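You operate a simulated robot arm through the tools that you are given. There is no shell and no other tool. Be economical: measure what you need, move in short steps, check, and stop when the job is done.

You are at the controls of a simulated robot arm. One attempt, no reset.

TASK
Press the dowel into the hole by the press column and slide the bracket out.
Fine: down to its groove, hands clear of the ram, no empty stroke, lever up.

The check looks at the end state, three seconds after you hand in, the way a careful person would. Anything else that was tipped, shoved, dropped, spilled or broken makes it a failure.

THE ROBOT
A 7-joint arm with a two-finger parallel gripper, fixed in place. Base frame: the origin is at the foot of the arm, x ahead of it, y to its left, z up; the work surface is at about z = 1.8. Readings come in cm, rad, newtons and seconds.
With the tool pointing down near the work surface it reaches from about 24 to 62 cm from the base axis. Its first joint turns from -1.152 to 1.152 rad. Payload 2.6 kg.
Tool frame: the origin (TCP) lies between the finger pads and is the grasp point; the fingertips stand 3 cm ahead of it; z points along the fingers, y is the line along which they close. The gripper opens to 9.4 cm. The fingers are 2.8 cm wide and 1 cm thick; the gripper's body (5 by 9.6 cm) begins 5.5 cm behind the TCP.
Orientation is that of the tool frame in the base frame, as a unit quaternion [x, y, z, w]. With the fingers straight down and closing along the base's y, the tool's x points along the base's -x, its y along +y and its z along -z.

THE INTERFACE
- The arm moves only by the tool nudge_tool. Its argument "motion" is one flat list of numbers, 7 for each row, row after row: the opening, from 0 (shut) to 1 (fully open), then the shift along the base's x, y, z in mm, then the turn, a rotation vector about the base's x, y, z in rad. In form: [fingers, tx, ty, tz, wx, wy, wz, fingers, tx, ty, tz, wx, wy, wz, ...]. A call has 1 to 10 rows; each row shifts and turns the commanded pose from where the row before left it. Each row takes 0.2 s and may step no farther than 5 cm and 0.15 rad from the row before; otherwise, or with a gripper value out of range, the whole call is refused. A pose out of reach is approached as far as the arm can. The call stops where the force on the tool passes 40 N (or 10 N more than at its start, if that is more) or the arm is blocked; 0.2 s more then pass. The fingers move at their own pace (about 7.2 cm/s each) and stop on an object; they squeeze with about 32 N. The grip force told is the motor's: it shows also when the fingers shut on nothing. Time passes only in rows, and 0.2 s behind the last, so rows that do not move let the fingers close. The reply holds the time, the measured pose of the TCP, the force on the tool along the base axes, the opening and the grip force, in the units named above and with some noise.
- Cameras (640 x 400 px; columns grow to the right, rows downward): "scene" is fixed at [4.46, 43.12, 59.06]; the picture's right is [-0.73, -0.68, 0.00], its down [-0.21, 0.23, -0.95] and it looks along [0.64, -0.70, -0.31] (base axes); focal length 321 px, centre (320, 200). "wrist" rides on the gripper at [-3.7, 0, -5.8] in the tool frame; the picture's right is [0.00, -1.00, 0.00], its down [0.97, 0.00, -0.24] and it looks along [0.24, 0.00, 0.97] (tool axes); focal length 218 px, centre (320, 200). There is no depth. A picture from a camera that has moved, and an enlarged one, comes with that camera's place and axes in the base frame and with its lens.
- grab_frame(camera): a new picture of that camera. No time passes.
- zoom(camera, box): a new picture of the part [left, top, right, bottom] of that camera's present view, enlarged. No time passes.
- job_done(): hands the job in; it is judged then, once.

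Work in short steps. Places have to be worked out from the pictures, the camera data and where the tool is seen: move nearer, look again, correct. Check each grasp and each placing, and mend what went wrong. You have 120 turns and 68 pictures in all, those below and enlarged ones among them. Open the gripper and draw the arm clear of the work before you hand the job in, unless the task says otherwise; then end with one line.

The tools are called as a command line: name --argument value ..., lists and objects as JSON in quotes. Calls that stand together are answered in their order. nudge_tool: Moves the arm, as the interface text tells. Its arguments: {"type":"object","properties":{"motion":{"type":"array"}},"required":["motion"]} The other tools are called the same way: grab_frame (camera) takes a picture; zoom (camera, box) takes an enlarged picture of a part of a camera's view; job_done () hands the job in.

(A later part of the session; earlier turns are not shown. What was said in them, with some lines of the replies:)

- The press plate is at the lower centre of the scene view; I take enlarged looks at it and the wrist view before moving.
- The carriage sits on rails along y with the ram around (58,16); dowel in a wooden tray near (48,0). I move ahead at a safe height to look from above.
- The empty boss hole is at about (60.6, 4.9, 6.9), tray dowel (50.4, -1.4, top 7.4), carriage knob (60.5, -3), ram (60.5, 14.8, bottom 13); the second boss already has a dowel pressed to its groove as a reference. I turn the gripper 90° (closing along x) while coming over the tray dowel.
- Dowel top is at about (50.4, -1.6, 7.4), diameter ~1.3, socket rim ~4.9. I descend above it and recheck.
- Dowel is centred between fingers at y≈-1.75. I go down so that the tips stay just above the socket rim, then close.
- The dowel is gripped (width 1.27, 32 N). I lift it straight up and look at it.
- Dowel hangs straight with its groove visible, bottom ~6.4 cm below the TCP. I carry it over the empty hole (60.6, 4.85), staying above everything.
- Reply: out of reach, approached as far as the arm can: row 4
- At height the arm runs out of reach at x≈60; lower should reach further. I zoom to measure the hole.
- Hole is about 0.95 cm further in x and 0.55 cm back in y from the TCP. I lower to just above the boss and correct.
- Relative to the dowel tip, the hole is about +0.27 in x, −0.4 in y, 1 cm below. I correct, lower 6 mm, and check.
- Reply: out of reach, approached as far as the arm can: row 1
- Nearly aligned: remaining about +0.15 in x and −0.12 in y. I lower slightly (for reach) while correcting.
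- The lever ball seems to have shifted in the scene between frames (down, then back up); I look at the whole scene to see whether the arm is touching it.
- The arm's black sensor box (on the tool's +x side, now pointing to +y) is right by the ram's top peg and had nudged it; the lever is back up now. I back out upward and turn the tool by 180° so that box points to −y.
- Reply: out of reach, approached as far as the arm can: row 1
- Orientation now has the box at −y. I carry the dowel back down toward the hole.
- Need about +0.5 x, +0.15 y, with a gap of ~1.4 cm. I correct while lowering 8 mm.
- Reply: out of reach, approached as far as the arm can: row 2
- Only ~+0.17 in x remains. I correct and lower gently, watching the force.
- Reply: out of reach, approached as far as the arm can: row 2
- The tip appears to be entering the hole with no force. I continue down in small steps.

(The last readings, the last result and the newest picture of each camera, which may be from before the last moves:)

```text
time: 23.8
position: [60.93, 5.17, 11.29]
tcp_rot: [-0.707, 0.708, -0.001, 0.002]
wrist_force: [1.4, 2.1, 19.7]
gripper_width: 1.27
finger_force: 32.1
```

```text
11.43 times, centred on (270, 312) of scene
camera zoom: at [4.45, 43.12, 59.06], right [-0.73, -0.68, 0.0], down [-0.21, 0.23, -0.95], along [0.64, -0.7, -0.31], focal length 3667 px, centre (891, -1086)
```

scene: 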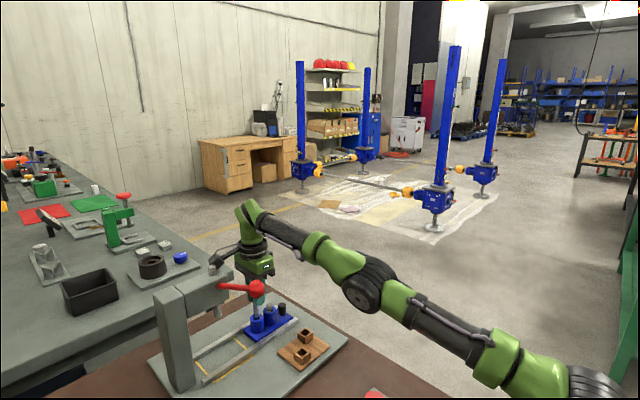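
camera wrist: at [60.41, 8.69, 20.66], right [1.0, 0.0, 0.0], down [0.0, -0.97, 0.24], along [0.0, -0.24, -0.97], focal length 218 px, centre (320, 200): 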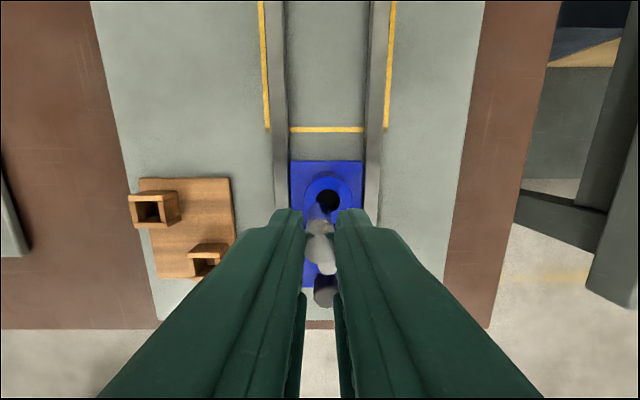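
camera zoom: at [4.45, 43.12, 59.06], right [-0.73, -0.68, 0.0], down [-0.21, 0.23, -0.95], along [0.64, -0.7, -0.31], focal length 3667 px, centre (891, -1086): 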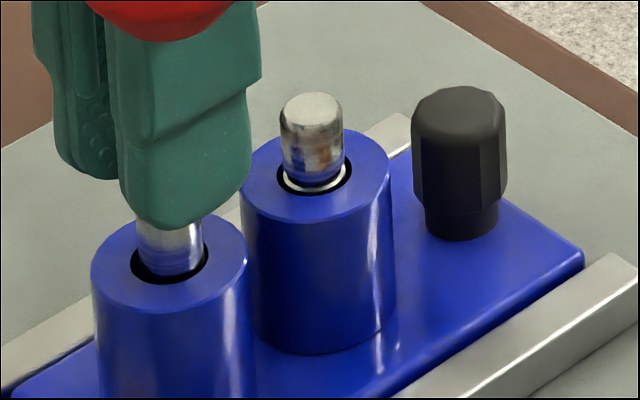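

The dowel has seated against the press fit (~20 N), about 2 cm in. I release it and raise the hand.

nudge_tool --motion '[0, 0, 0, 1, 0, 0, 0, 0.3, 0, 0, 0, 0, 0, 0, 0.45, 0, 0, 0, 0, 0, 0, 0.45, 0, 0, 0, 0, 0, 0, 0.45, 0, 0, 20, 0, 0, 0, 0.45, 0, 0, 30, 0, 0, 0]'

zoom --camera "scene" --box '[220, 260, 300, 330]'

grab_frame --camera "wrist"

```text
time: 25.2
position: [60.24, 5.82, 16.19]
tcp_rot: [-0.707, 0.708, 0.001, 0.001]
wrist_force: [-0.3, -0.5, -0.1]
gripper_width: 4.25
finger_force: 0.1
out of reach, approached as far as the arm can: row 6
```

```text
5.71 times, centred on (260, 295) of scene
camera zoom: at [4.46, 43.12, 59.06], right [-0.73, -0.68, 0.0], down [-0.21, 0.23, -0.95], along [0.64, -0.7, -0.31], focal length 1834 px, centre (663, -343)
```

zoom: 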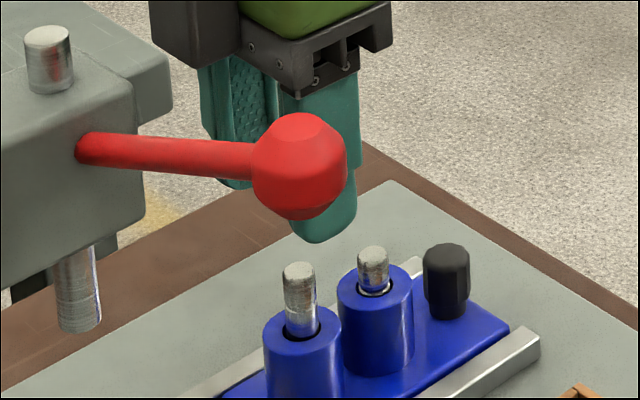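

```text
19 pictures are left
camera wrist: at [60.17, 9.58, 22.0], right [1.0, 0.0, 0.0], down [0.0, -0.97, 0.24], along [0.0, -0.24, -0.97], focal length 218 px, centre (320, 200)
```

wrist: 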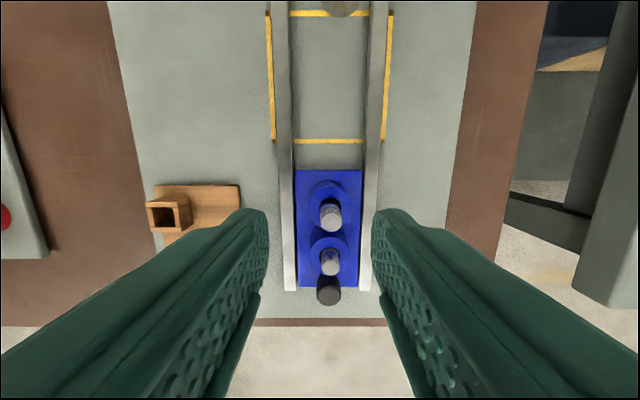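

The dowel stands upright in the hole. Next I move back in −y at height to above the carriage knob at about (60.9, −2.8).

nudge_tool --motion '[0.45, 0, -30, 0, 0, 0, 0, 0.45, 0, -30, 0, 0, 0, 0, 0.45, 0, -31, -10, 0, 0, 0, 0.45, 3, 0, -30, 0, 0, 0, 0.45, 2, 0, -5, 0, 0, 0, 0.45, 0, 0, 0, 0, 0, 0]'

grab_frame --camera "wrist"

```text
time: 26.6
position: [60.71, -3.39, 11.85]
tcp_rot: [-0.706, 0.708, 0.0, 0.001]
wrist_force: [0.5, 0.0, 0.4]
gripper_width: 4.22
finger_force: 0.1
```

```text
18 pictures are left
camera wrist: at [60.7, 0.38, 17.57], right [1.0, 0.0, 0.0], down [0.0, -0.97, 0.24], along [0.0, -0.24, -0.97], focal length 218 px, centre (320, 200)
```

wrist: 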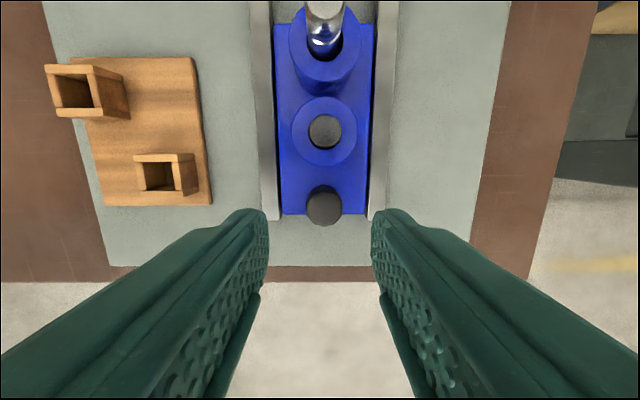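

Knob at (60.9, −2.7). I descend around it and close.

nudge_tool --motion '[0.45, 1.5, 1.5, -25, 0, 0, 0, 0.45, 0, 0, -18, 0, 0, 0, 0.45, 0, 0, 0, 0, 0, 0, 0.1, 0, 0, 0, 0, 0, 0, 0, 0, 0, 0, 0, 0, 0, 0, 0, 0, 0, 0, 0, 0, 0, 0, 0, 0, 0, 0, 0]'

zoom --camera "scene" --box '[190, 260, 330, 370]'

```text
time: 28.2
position: [61.0, -3.25, 7.33]
tcp_rot: [-0.707, 0.707, 0.0, -0.001]
wrist_force: [-2.2, -1.0, -3.4]
gripper_width: 2.13
finger_force: 44.9
```

```text
3.64 times, centred on (260, 315) of scene
camera zoom: at [4.46, 43.12, 59.06], right [-0.73, -0.68, 0.0], down [-0.21, 0.23, -0.95], along [0.64, -0.7, -0.31], focal length 1167 px, centre (538, -218)
```

zoom: 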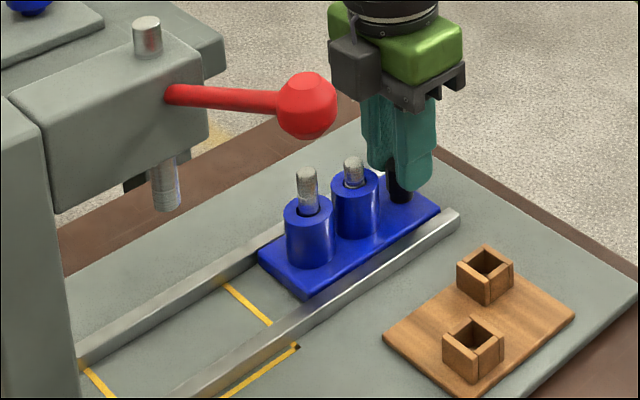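

Knob gripped firmly. I slide the carriage 8 cm toward the press in small steps.

nudge_tool --motion '[0, 0, 10, 0, 0, 0, 0, 0, 0, 10, 0, 0, 0, 0, 0, 0, 10, 0, 0, 0, 0, 0, 0, 10, 0, 0, 0, 0, 0, 0, 10, 0, 0, 0, 0, 0, 0, 10, 0, 0, 0, 0, 0, 0, 10, 0, 0, 0, 0, 0, 0, 10, 0, 0, 0, 0, 0, 0, 0, 0, 0, 0, 0]'

grab_frame --camera "wrist"

zoom --camera "scene" --box '[180, 250, 300, 350]'

```text
time: 30.2
position: [60.98, 4.83, 7.52]
tcp_rot: [-0.707, 0.707, 0.0, 0.0]
wrist_force: [16.4, 0.9, -1.5]
gripper_width: 2.14
finger_force: 45.0
```

```text
16 pictures are left
camera wrist: at [60.94, 8.55, 13.18], right [1.0, 0.0, 0.0], down [0.0, -0.97, 0.24], along [0.0, -0.24, -0.97], focal length 218 px, centre (320, 200)
```

wrist: 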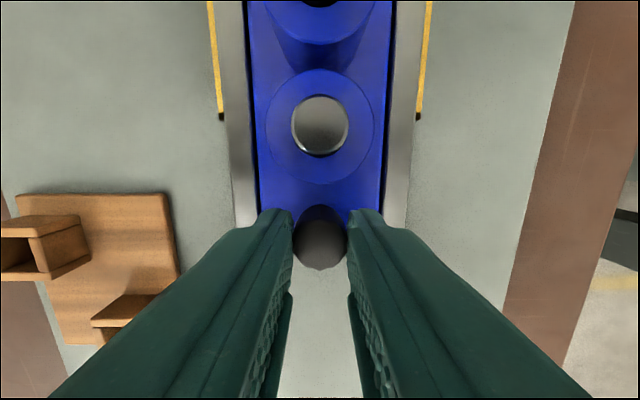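

```text
4.00 times, centred on (240, 300) of scene
camera zoom: at [4.46, 43.12, 59.06], right [-0.73, -0.68, 0.0], down [-0.21, 0.23, -0.95], along [0.64, -0.7, -0.31], focal length 1283 px, centre (640, -200)
```

zoom: 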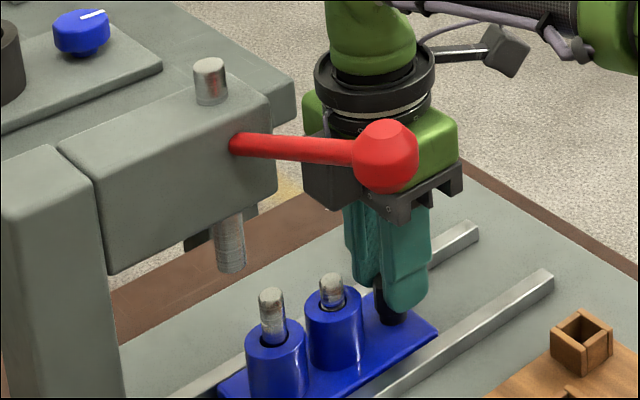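

Carriage slid 8.1 cm freely. In the scene view the dowel still needs about 2.2 cm to be under the ram; I move 1.8 cm more and check.

nudge_tool --motion '[0, 0.5, 6, 0, 0, 0, 0, 0, 0, 6, 0, 0, 0, 0, 0, 0, 6, 0, 0, 0, 0, 0, 0, 0, 0, 0, 0, 0]'

zoom --camera "scene" --box '[205, 290, 265, 340]'

```text
time: 31.2
position: [60.95, 6.75, 7.32]
tcp_rot: [-0.707, 0.707, 0.001, 0.001]
wrist_force: [-4.4, 3.0, 11.9]
gripper_width: 2.12
finger_force: 45.0
```

```text
8.00 times, centred on (235, 315) of scene
camera zoom: at [4.45, 43.12, 59.06], right [-0.73, -0.68, 0.0], down [-0.21, 0.23, -0.95], along [0.64, -0.7, -0.31], focal length 2567 px, centre (1000, -720)
```

zoom: 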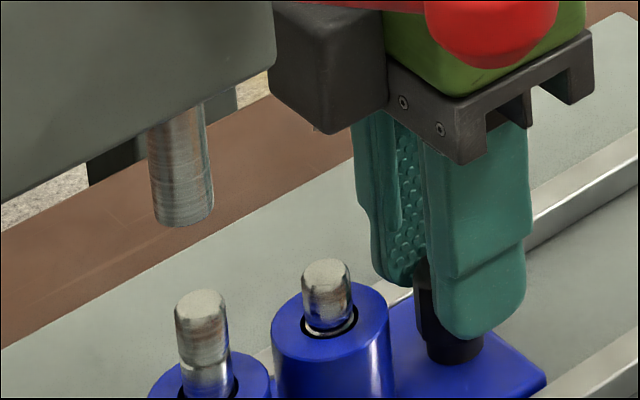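

Dowel axis still ~11 px right of the ram axis, i.e. ~3.5 mm. I move that amount.

nudge_tool --motion '[0, 0, 3.5, 0, 0, 0, 0, 0, 0, 0, 0, 0, 0, 0]'

zoom --camera "scene" --box '[205, 290, 265, 340]'

```text
time: 31.8
position: [61.06, 7.01, 7.34]
tcp_rot: [-0.706, 0.709, 0.001, 0.001]
wrist_force: [-11.6, -3.4, 18.8]
gripper_width: 2.14
finger_force: 45.3
```

```text
8.00 times, centred on (235, 315) of scene
camera zoom: at [4.45, 43.12, 59.06], right [-0.73, -0.68, 0.0], down [-0.21, 0.23, -0.95], along [0.64, -0.7, -0.31], focal length 2567 px, centre (1000, -720)
```

zoom: 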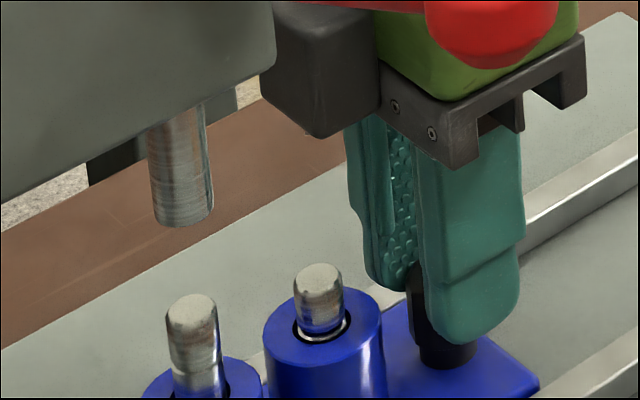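

Dowel is now lined up with the ram. I open, withdraw in −y away from the knob, then rise.

nudge_tool --motion '[0.2, 0, 0, 0, 0, 0, 0, 0.45, 0, 0, 0, 0, 0, 0, 0.45, 0, 0, 0, 0, 0, 0, 0.45, 0, 0, 1, 0, 0, 0, 0.45, 0, -30, 2, 0, 0, 0, 0.45, 0, -40, 10, 0, 0, 0, 0.45, -20, -20, 30, 0, 0, 0, 0.45, -40, 0, 30, 0, 0, 0, 0, -40, 0, 30, 0, 0, 0, 0, -40, 0, 30, 0, 0, 0]'

zoom --camera "scene" --box '[180, 260, 300, 370]'

```text
time: 34.0
position: [46.99, -2.09, 20.68]
tcp_rot: [-0.706, 0.709, 0.0, 0.001]
wrist_force: [0.5, 0.2, 0.0]
gripper_width: 0.0
finger_force: 32.1
```

```text
3.64 times, centred on (240, 315) of scene
camera zoom: at [4.46, 43.12, 59.06], right [-0.73, -0.68, 0.0], down [-0.21, 0.23, -0.95], along [0.64, -0.7, -0.31], focal length 1167 px, centre (611, -218)
```

zoom: 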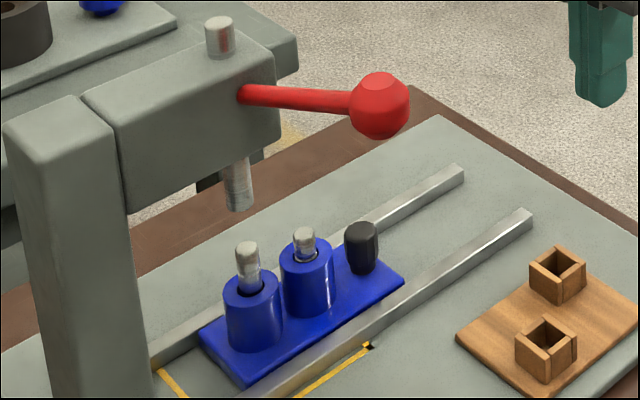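

Carriage is in place and the hand is clear. Now the lever: I rise and move above the red ball (about (44.8, 15.2, 26.5)) with fingers shut to look at it.

nudge_tool --motion '[0, 0, 0, 45, 0, 0, 0, 0, 0, 0, 45, 0, 0, 0, 0, 0, 0, 45, 0, 0, 0, 0, -5, 30, 25, 0, 0, 0, 0, -6, 45, 0, 0, 0, 0, 0, -5, 45, 0, 0, 0, 0, 0, -4, 45, 0, 0, 0, 0, 0, 0, 0, 0, 0, 0, 0]'

grab_frame --camera "wrist"

```text
time: 35.8
position: [45.01, 14.63, 36.63]
tcp_rot: [-0.706, 0.708, 0.0, 0.0]
wrist_force: [-0.4, 0.3, -0.1]
gripper_width: 0.0
finger_force: 32.6
```

```text
11 pictures are left
camera wrist: at [44.93, 18.46, 42.41], right [1.0, 0.0, 0.0], down [0.0, -0.97, 0.24], along [0.0, -0.24, -0.97], focal length 218 px, centre (320, 200)
```

wrist: 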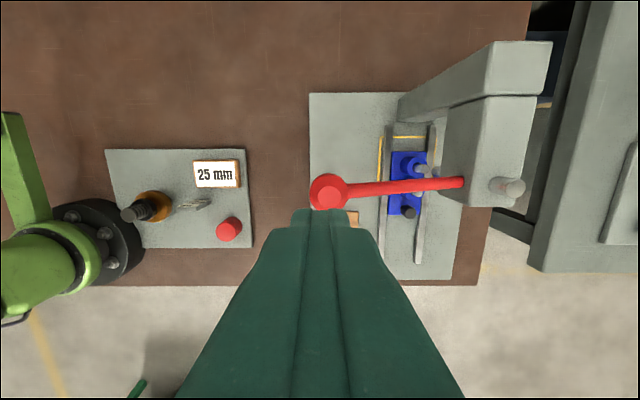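

Ball at (45.4, 15.1, 26.7), lever lies in the x–z plane. I come down to just above the ball top and then touch it gently.

nudge_tool --motion '[0, 4, 4, -25, 0, 0, 0, 0, 0, 0, -18, 0, 0, 0, 0, 0, 0, -5, 0, 0, 0, 0, 0, 0, -5, 0, 0, 0, 0, 0, 0, -5, 0, 0, 0, 0, 0, 0, -5, 0, 0, 0, 0, 0, 0, 0, 0, 0, 0]'

zoom --camera "scene" --box '[180, 240, 300, 350]'

```text
time: 37.4
position: [45.46, 15.0, 30.34]
tcp_rot: [-0.706, 0.708, 0.0, 0.0]
wrist_force: [-0.5, -0.2, 0.4]
gripper_width: 0.02
finger_force: 32.0
```

```text
3.64 times, centred on (240, 295) of scene
camera zoom: at [4.46, 43.12, 59.06], right [-0.73, -0.68, 0.0], down [-0.21, 0.23, -0.95], along [0.64, -0.7, -0.31], focal length 1167 px, centre (611, -146)
```

zoom: 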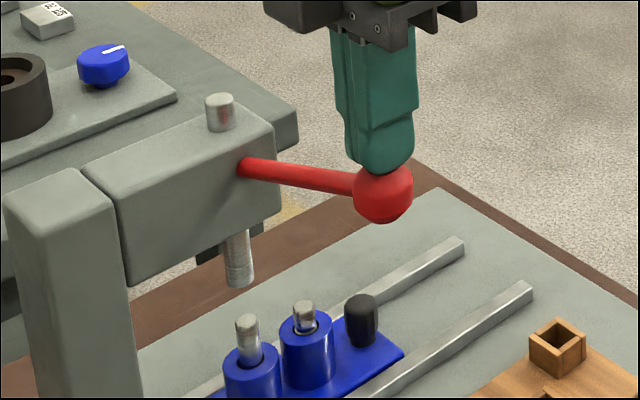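

The fingertips are on the ball and the lever moves easily. I push down further in small steps, watching for the ram meeting the dowel.

nudge_tool --motion '[0, 0, 0, -7, 0, 0, 0, 0, 0, 0, -7, 0, 0, 0, 0, 0, 0, -7, 0, 0, 0, 0, 0, 0, -7, 0, 0, 0, 0, 0, 0, -7, 0, 0, 0, 0, 0, 0, 0, 0, 0, 0]'

```text
time: 38.8
position: [45.54, 14.97, 26.63]
tcp_rot: [-0.706, 0.709, -0.001, 0.0]
wrist_force: [-0.7, -0.7, 1.2]
gripper_width: 0.01
finger_force: 32.1
```

nudge_tool --motion '[0, 0, 0, -7, 0, 0, 0, 0, 0, 0, -7, 0, 0, 0, 0, 0, 0, -7, 0, 0, 0, 0, 0, 0, 0, 0, 0, 0]'

zoom --camera "scene" --box '[180, 250, 300, 360]'

```text
time: 39.8
position: [45.53, 14.91, 24.77]
tcp_rot: [-0.707, 0.708, 0.0, 0.0]
wrist_force: [-0.4, -0.9, 2.5]
gripper_width: 0.01
finger_force: 32.6
```

```text
3.64 times, centred on (240, 305) of scene
camera zoom: at [4.46, 43.12, 59.06], right [-0.73, -0.68, 0.0], down [-0.21, 0.23, -0.95], along [0.64, -0.7, -0.31], focal length 1167 px, centre (611, -182)
```

zoom: 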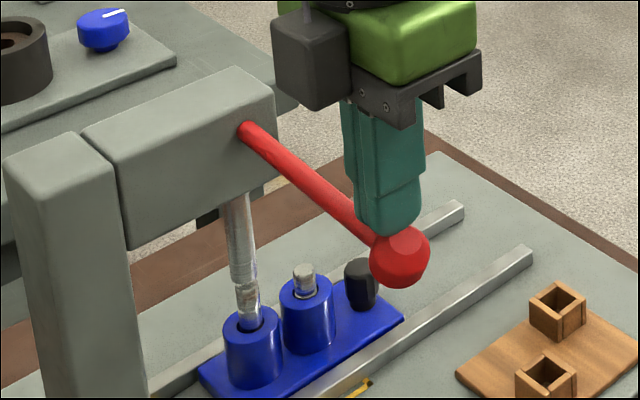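

The ram has reached the dowel top after ~5.6 cm of ball travel (ratio ≈0.42). About 1.1 cm of pressing is needed, ≈2.6 cm at the ball. I push in small steps, centring on the ball.

nudge_tool --motion '[0, -5, 0, -3, 0, 0, 0, 0, 0, 0, -4, 0, 0, 0, 0, 0, 0, -4, 0, 0, 0, 0, 0, 0, 0, 0, 0, 0]'

```text
time: 40.8
position: [44.94, 14.96, 23.64]
tcp_rot: [-0.706, 0.708, 0.0, 0.0]
wrist_force: [0.4, 0.3, 3.6]
gripper_width: 0.0
finger_force: 32.5
```

nudge_tool --motion '[0, 0, 0, -3, 0, 0, 0, 0, 0, 0, -3, 0, 0, 0, 0, 0, 0, 0, 0, 0, 0]'

zoom --camera "scene" --box '[210, 300, 270, 350]'

```text
time: 41.6
position: [44.97, 14.93, 22.94]
tcp_rot: [-0.707, 0.708, -0.001, 0.001]
wrist_force: [-0.9, -2.5, 10.5]
gripper_width: 0.0
finger_force: 32.5
```

```text
8.00 times, centred on (240, 325) of scene
camera zoom: at [4.46, 43.12, 59.06], right [-0.73, -0.68, 0.0], down [-0.21, 0.23, -0.95], along [0.64, -0.7, -0.31], focal length 2567 px, centre (960, -800)
```

zoom: 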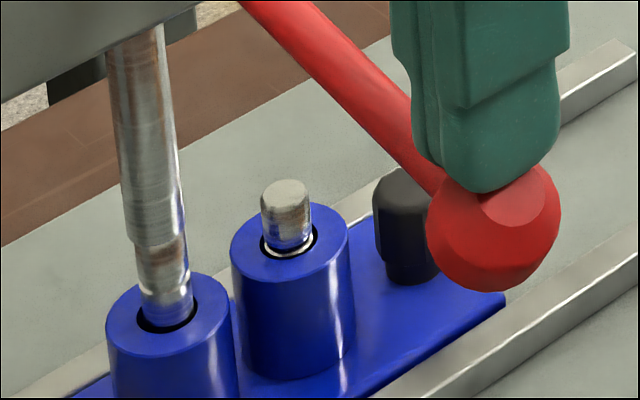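

The ram is now pressing (10 N at the ball). The groove is about 0.55–0.65 cm above the boss top; I push ~8 mm more at the ball.

nudge_tool --motion '[0, 0, 0, -3, 0, 0, 0, 0, 0, 0, -3, 0, 0, 0, 0, 0, 0, -2, 0, 0, 0, 0, 0, 0, 0, 0, 0, 0]'

zoom --camera "scene" --box '[210, 300, 270, 350]'

```text
time: 42.6
position: [44.86, 14.86, 22.12]
tcp_rot: [-0.706, 0.708, 0.0, 0.001]
wrist_force: [3.5, -0.8, 9.7]
gripper_width: 0.02
finger_force: 32.0
```

```text
8.00 times, centred on (240, 325) of scene
camera zoom: at [4.46, 43.12, 59.06], right [-0.73, -0.68, 0.0], down [-0.21, 0.23, -0.95], along [0.64, -0.7, -0.31], focal length 2567 px, centre (960, -800)
```

zoom: 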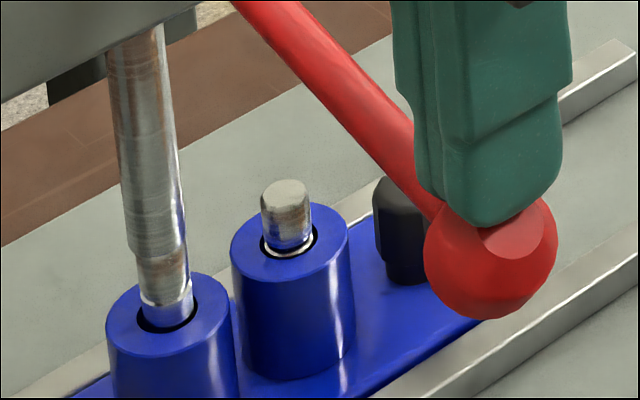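

The groove line (row ~303) needs to come down ~22 px more (≈0.6 cm) to match the reference. I push 12 mm more at the ball and check.

nudge_tool --motion '[0, 0, 0, -3, 0, 0, 0, 0, 0, 0, -3, 0, 0, 0, 0, 0, 0, -3, 0, 0, 0, 0, 0, 0, -3, 0, 0, 0, 0, 0, 0, 0, 0, 0, 0]'

zoom --camera "scene" --box '[215, 305, 255, 345]'

```text
time: 43.8
position: [44.88, 14.89, 21.12]
tcp_rot: [-0.705, 0.709, 0.001, 0.0]
wrist_force: [7.8, 0.6, 10.9]
gripper_width: 0.0
finger_force: 32.1
```

```text
10.00 times, centred on (235, 325) of scene
camera zoom: at [4.46, 43.12, 59.06], right [-0.73, -0.68, 0.0], down [-0.21, 0.23, -0.95], along [0.64, -0.7, -0.31], focal length 3208 px, centre (1170, -1050)
```

zoom: 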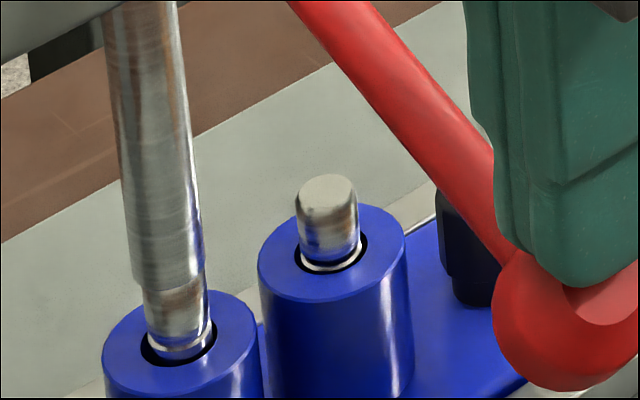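

About 0.25–0.3 cm of pressing remains. I push 5 mm more at the ball.

nudge_tool --motion '[0, 0, 0, -2.5, 0, 0, 0, 0, 0, 0, -2.5, 0, 0, 0, 0, 0, 0, 0, 0, 0, 0]'

zoom --camera "scene" --box '[220, 315, 250, 345]'

```text
time: 44.6
position: [44.98, 14.84, 20.63]
tcp_rot: [-0.706, 0.708, -0.001, 0.0]
wrist_force: [11.3, -0.3, 13.2]
gripper_width: 0.0
finger_force: 31.7
```

```text
13.33 times, centred on (235, 330) of scene
camera zoom: at [4.46, 43.12, 59.06], right [-0.73, -0.68, 0.0], down [-0.21, 0.23, -0.95], along [0.64, -0.7, -0.31], focal length 4278 px, centre (1453, -1533)
```

zoom: 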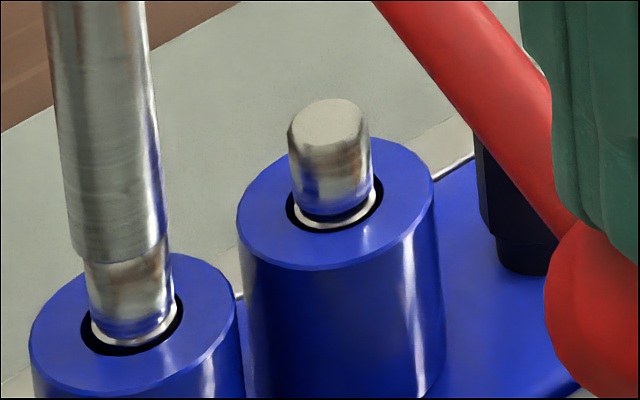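

Now the groove ring nearly matches the reference dowel; about 0.07–0.1 cm remains. I push 2 mm more at the ball.

nudge_tool --motion '[0, 0, 0, -2, 0, 0, 0, 0, 0, 0, 0, 0, 0, 0]'

zoom --camera "scene" --box '[220, 315, 250, 345]'

```text
time: 45.2
position: [44.86, 15.04, 20.4]
tcp_rot: [-0.706, 0.709, -0.001, 0.001]
wrist_force: [10.8, -1.6, 13.5]
gripper_width: 0.0
finger_force: 32.0
```

```text
13.33 times, centred on (235, 330) of scene
camera zoom: at [4.46, 43.12, 59.06], right [-0.73, -0.68, 0.0], down [-0.21, 0.23, -0.95], along [0.64, -0.7, -0.31], focal length 4278 px, centre (1453, -1533)
```

zoom: 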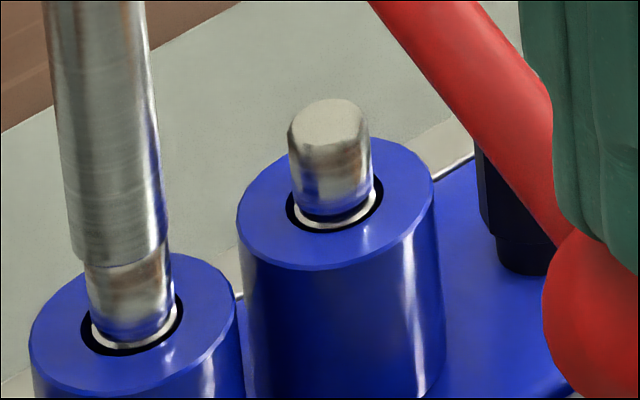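

nudge_tool --motion '[0, 0, 0, -1.5, 0, 0, 0, 0, 0, 0, 0, 0, 0, 0]'

zoom --camera "scene" --box '[220, 317, 250, 343]'

```text
time: 45.8
position: [44.83, 14.84, 20.23]
tcp_rot: [0.707, -0.707, 0.001, -0.002]
wrist_force: [7.4, -1.2, 16.0]
gripper_width: 0.0
finger_force: 31.9
```

```text
15.38 times, centred on (235, 330) of scene
camera zoom: at [4.45, 43.12, 59.06], right [-0.73, -0.68, 0.0], down [-0.21, 0.23, -0.95], along [0.64, -0.7, -0.31], focal length 4936 px, centre (1628, -1800)
```

zoom: 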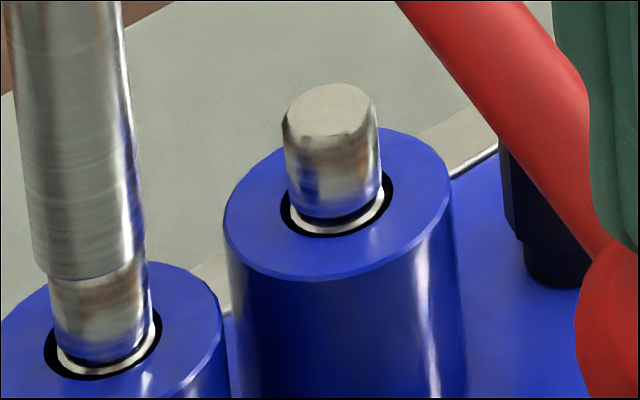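

The groove ring now matches the reference dowel. I let the lever come up slowly by raising the hand, staying straight above the ball.

nudge_tool --motion '[0, 0, 0, 10, 0, 0, 0, 0, 0, 0, 10, 0, 0, 0, 0, 0, 0, 10, 0, 0, 0, 0, 0, 0, 10, 0, 0, 0, 0, 0, 0, 12, 0, 0, 0, 0, 0, 0, 12, 0, 0, 0, 0, 0, 0, 12, 0, 0, 0, 0, 0, 0, 12, 0, 0, 0, 0, 0, 0, 12, 0, 0, 0, 0, 0, 0, 12, 0, 0, 0]'

nudge_tool --motion '[0, 0, 0, 20, 0, 0, 0, 0, 0, 0, 20, 0, 0, 0, 0, 0, 0, 20, 0, 0, 0, 0, 0, 0, 0, 0, 0, 0]'

zoom --camera "scene" --box '[180, 260, 300, 360]'

```text
time: 48.0
position: [44.72, 15.05, 31.3]
tcp_rot: [-0.706, 0.708, 0.0, -0.001]
wrist_force: [0.4, 0.6, -0.5]
gripper_width: 0.0
finger_force: 31.7
```

```text
time: 49.0
position: [44.9, 14.83, 37.41]
tcp_rot: [-0.706, 0.708, 0.0, 0.0]
wrist_force: [0.0, -0.3, 0.1]
gripper_width: 0.01
finger_force: 31.9
```

```text
4.00 times, centred on (240, 310) of scene
camera zoom: at [4.46, 43.12, 59.06], right [-0.73, -0.68, 0.0], down [-0.21, 0.23, -0.95], along [0.64, -0.7, -0.31], focal length 1283 px, centre (640, -240)
```

zoom: 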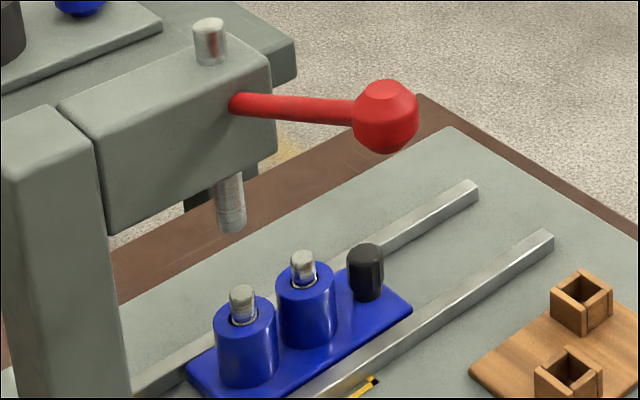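

Lever is back up and the pressed dowel matches its neighbour. I go back around to the knob (now at y ≈ 7.5) along the reverse of the exit path, first stopping short of it.

nudge_tool --motion '[0, 0, -45, 0, 0, 0, 0, 0, 0, -45, 0, 0, 0, 0, 0, 0, -45, 0, 0, 0, 0, 0, 21, -34, -20, 0, 0, 0, 0, 0, 0, -49, 0, 0, 0, 0, 0, 0, -49, 0, 0, 0, 0, 0, 0, -49, 0, 0, 0, 0.45, 0, 0, 0, 0, 0, 0]'

nudge_tool --motion '[0.45, 40, 0, -30, 0, 0, 0, 0.45, 40, 0, -30, 0, 0, 0, 0.45, 40, 0, -30, 0, 0, 0, 0.45, 20, 0, -30, 0, 0, 0, 0.45, 0, 0, 0, 0, 0, 0]'

```text
time: 50.8
position: [46.94, -2.02, 20.56]
tcp_rot: [-0.706, 0.708, 0.001, 0.001]
wrist_force: [-0.6, -0.3, 0.2]
gripper_width: 4.22
finger_force: 0.0
```

```text
time: 52.0
position: [61.17, -2.0, 8.57]
tcp_rot: [-0.707, 0.708, 0.0, 0.0]
wrist_force: [-0.2, -0.4, -0.6]
gripper_width: 4.24
finger_force: 0.0
```

At the outer end, well placed. I move in along the rails to the knob and close on it.

nudge_tool --motion '[0.45, -1.5, 20, -5, 0, 0, 0, 0.45, 0, 20, -6, 0, 0, 0, 0.45, 0, 20, 0, 0, 0, 0, 0.45, 0, 20, 0, 0, 0, 0, 0.45, 0, 10.5, 0, 0, 0, 0, 0.45, 0, 0, 0, 0, 0, 0, 0.1, 0, 0, 0, 0, 0, 0, 0, 0, 0, 0, 0, 0, 0, 0, 0, 0, 0, 0, 0, 0]'

```text
time: 54.0
position: [61.05, 7.01, 7.6]
tcp_rot: [-0.707, 0.708, -0.001, 0.0]
wrist_force: [18.0, 2.3, -6.4]
gripper_width: 2.16
finger_force: 44.8
```

Knob gripped (2.16 cm). I slide the bracket back out ~10.2 cm to its outer position.

nudge_tool --motion '[0, 0.5, -12, 0, 0, 0, 0, 0, 0, -12, 0, 0, 0, 0, 0, 0, -12, 0, 0, 0, 0, 0, 0, -12, 0, 0, 0, 0, 0, 0, -12, 0, 0, 0, 0, 0, 0, -12, 0, 0, 0, 0, 0, 0, -12, 0, 0, 0, 0, 0, 0, -12, 0, 0, 0, 0, 0, 0, -6.5, 0, 0, 0, 0, 0, 0, 0, 0, 0, 0, 0]'

```text
time: 56.2
position: [60.97, -2.95, 7.57]
tcp_rot: [0.708, -0.706, -0.001, -0.001]
wrist_force: [22.1, 13.8, -13.8]
gripper_width: 2.13
finger_force: 44.7
```

The bracket is back at about its starting position. I release, rise and retreat.

nudge_tool --motion '[0.2, 0, 0, 0, 0, 0, 0, 0.5, 0, 0, 0, 0, 0, 0, 0.5, 0, 0, 0, 0, 0, 0, 0.5, 0, 0, 20, 0, 0, 0, 0.5, 0, 0, 30, 0, 0, 0, 0.5, -30, -10, 35, 0, 0, 0, 0.5, -45, -10, 20, 0, 0, 0, 0.5, -45, -10, 40, 0, 0, 0, 0.5, -45, 0, 45, 0, 0, 0, 0.5, -20, 0, 40, 0, 0, 0]'

zoom --camera "scene" --box '[150, 250, 350, 390]'

```text
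refused: row 7 steps farther than a row can; nothing moved
```

```text
2.86 times, centred on (250, 320) of scene
camera zoom: at [4.47, 43.12, 59.06], right [-0.73, -0.68, 0.0], down [-0.21, 0.23, -0.95], along [0.64, -0.7, -0.32], focal length 917 px, centre (520, -143)
```

zoom: 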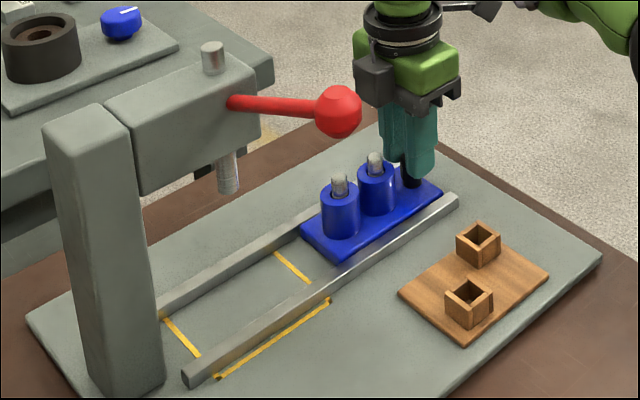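

The bracket is out clear of the yellow zone and the lever is up. The last move was refused for step length; I repeat it with shorter rows.

nudge_tool --motion '[0.2, 0, 0, 0, 0, 0, 0, 0.5, 0, 0, 0, 0, 0, 0, 0.5, 0, 0, 0, 0, 0, 0, 0.5, 0, 0, 20, 0, 0, 0, 0.5, 0, 0, 30, 0, 0, 0, 0.5, -25, -5, 30, 0, 0, 0, 0.5, -30, -5, 30, 0, 0, 0, 0.5, -30, -5, 30, 0, 0, 0, 0.5, -30, 0, 30, 0, 0, 0, 0.5, -30, 0, 30, 0, 0, 0]'

zoom --camera "scene" --box '[190, 260, 330, 370]'

```text
time: 58.4
position: [46.11, -4.85, 27.81]
tcp_rot: [-0.706, 0.708, 0.001, 0.0]
wrist_force: [0.3, 0.5, -0.4]
gripper_width: 4.71
finger_force: 0.1
```

```text
3.64 times, centred on (260, 315) of scene
camera zoom: at [4.46, 43.12, 59.06], right [-0.73, -0.68, 0.0], down [-0.21, 0.23, -0.95], along [0.64, -0.7, -0.31], focal length 1167 px, centre (538, -218)
```

zoom: 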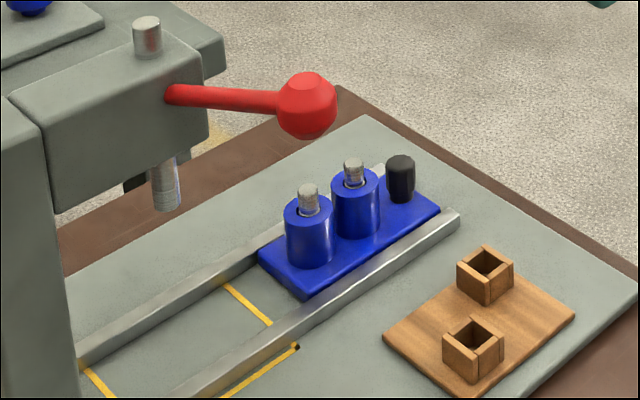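

The bracket is out, both dowels stand at equal depth, the lever is up and the arm is clear with an open gripper. I hand in.

job_done

```text
The job is handed in.
```

The dowel is pressed to its groove (its height matches the reference dowel beside it), the bracket is slid back out, the lever is up and the arm is clear. Early on, the sensor box on the arm bumped the ram's top peg and dipped the lever slightly with nothing under the ram; it came back up by itself.
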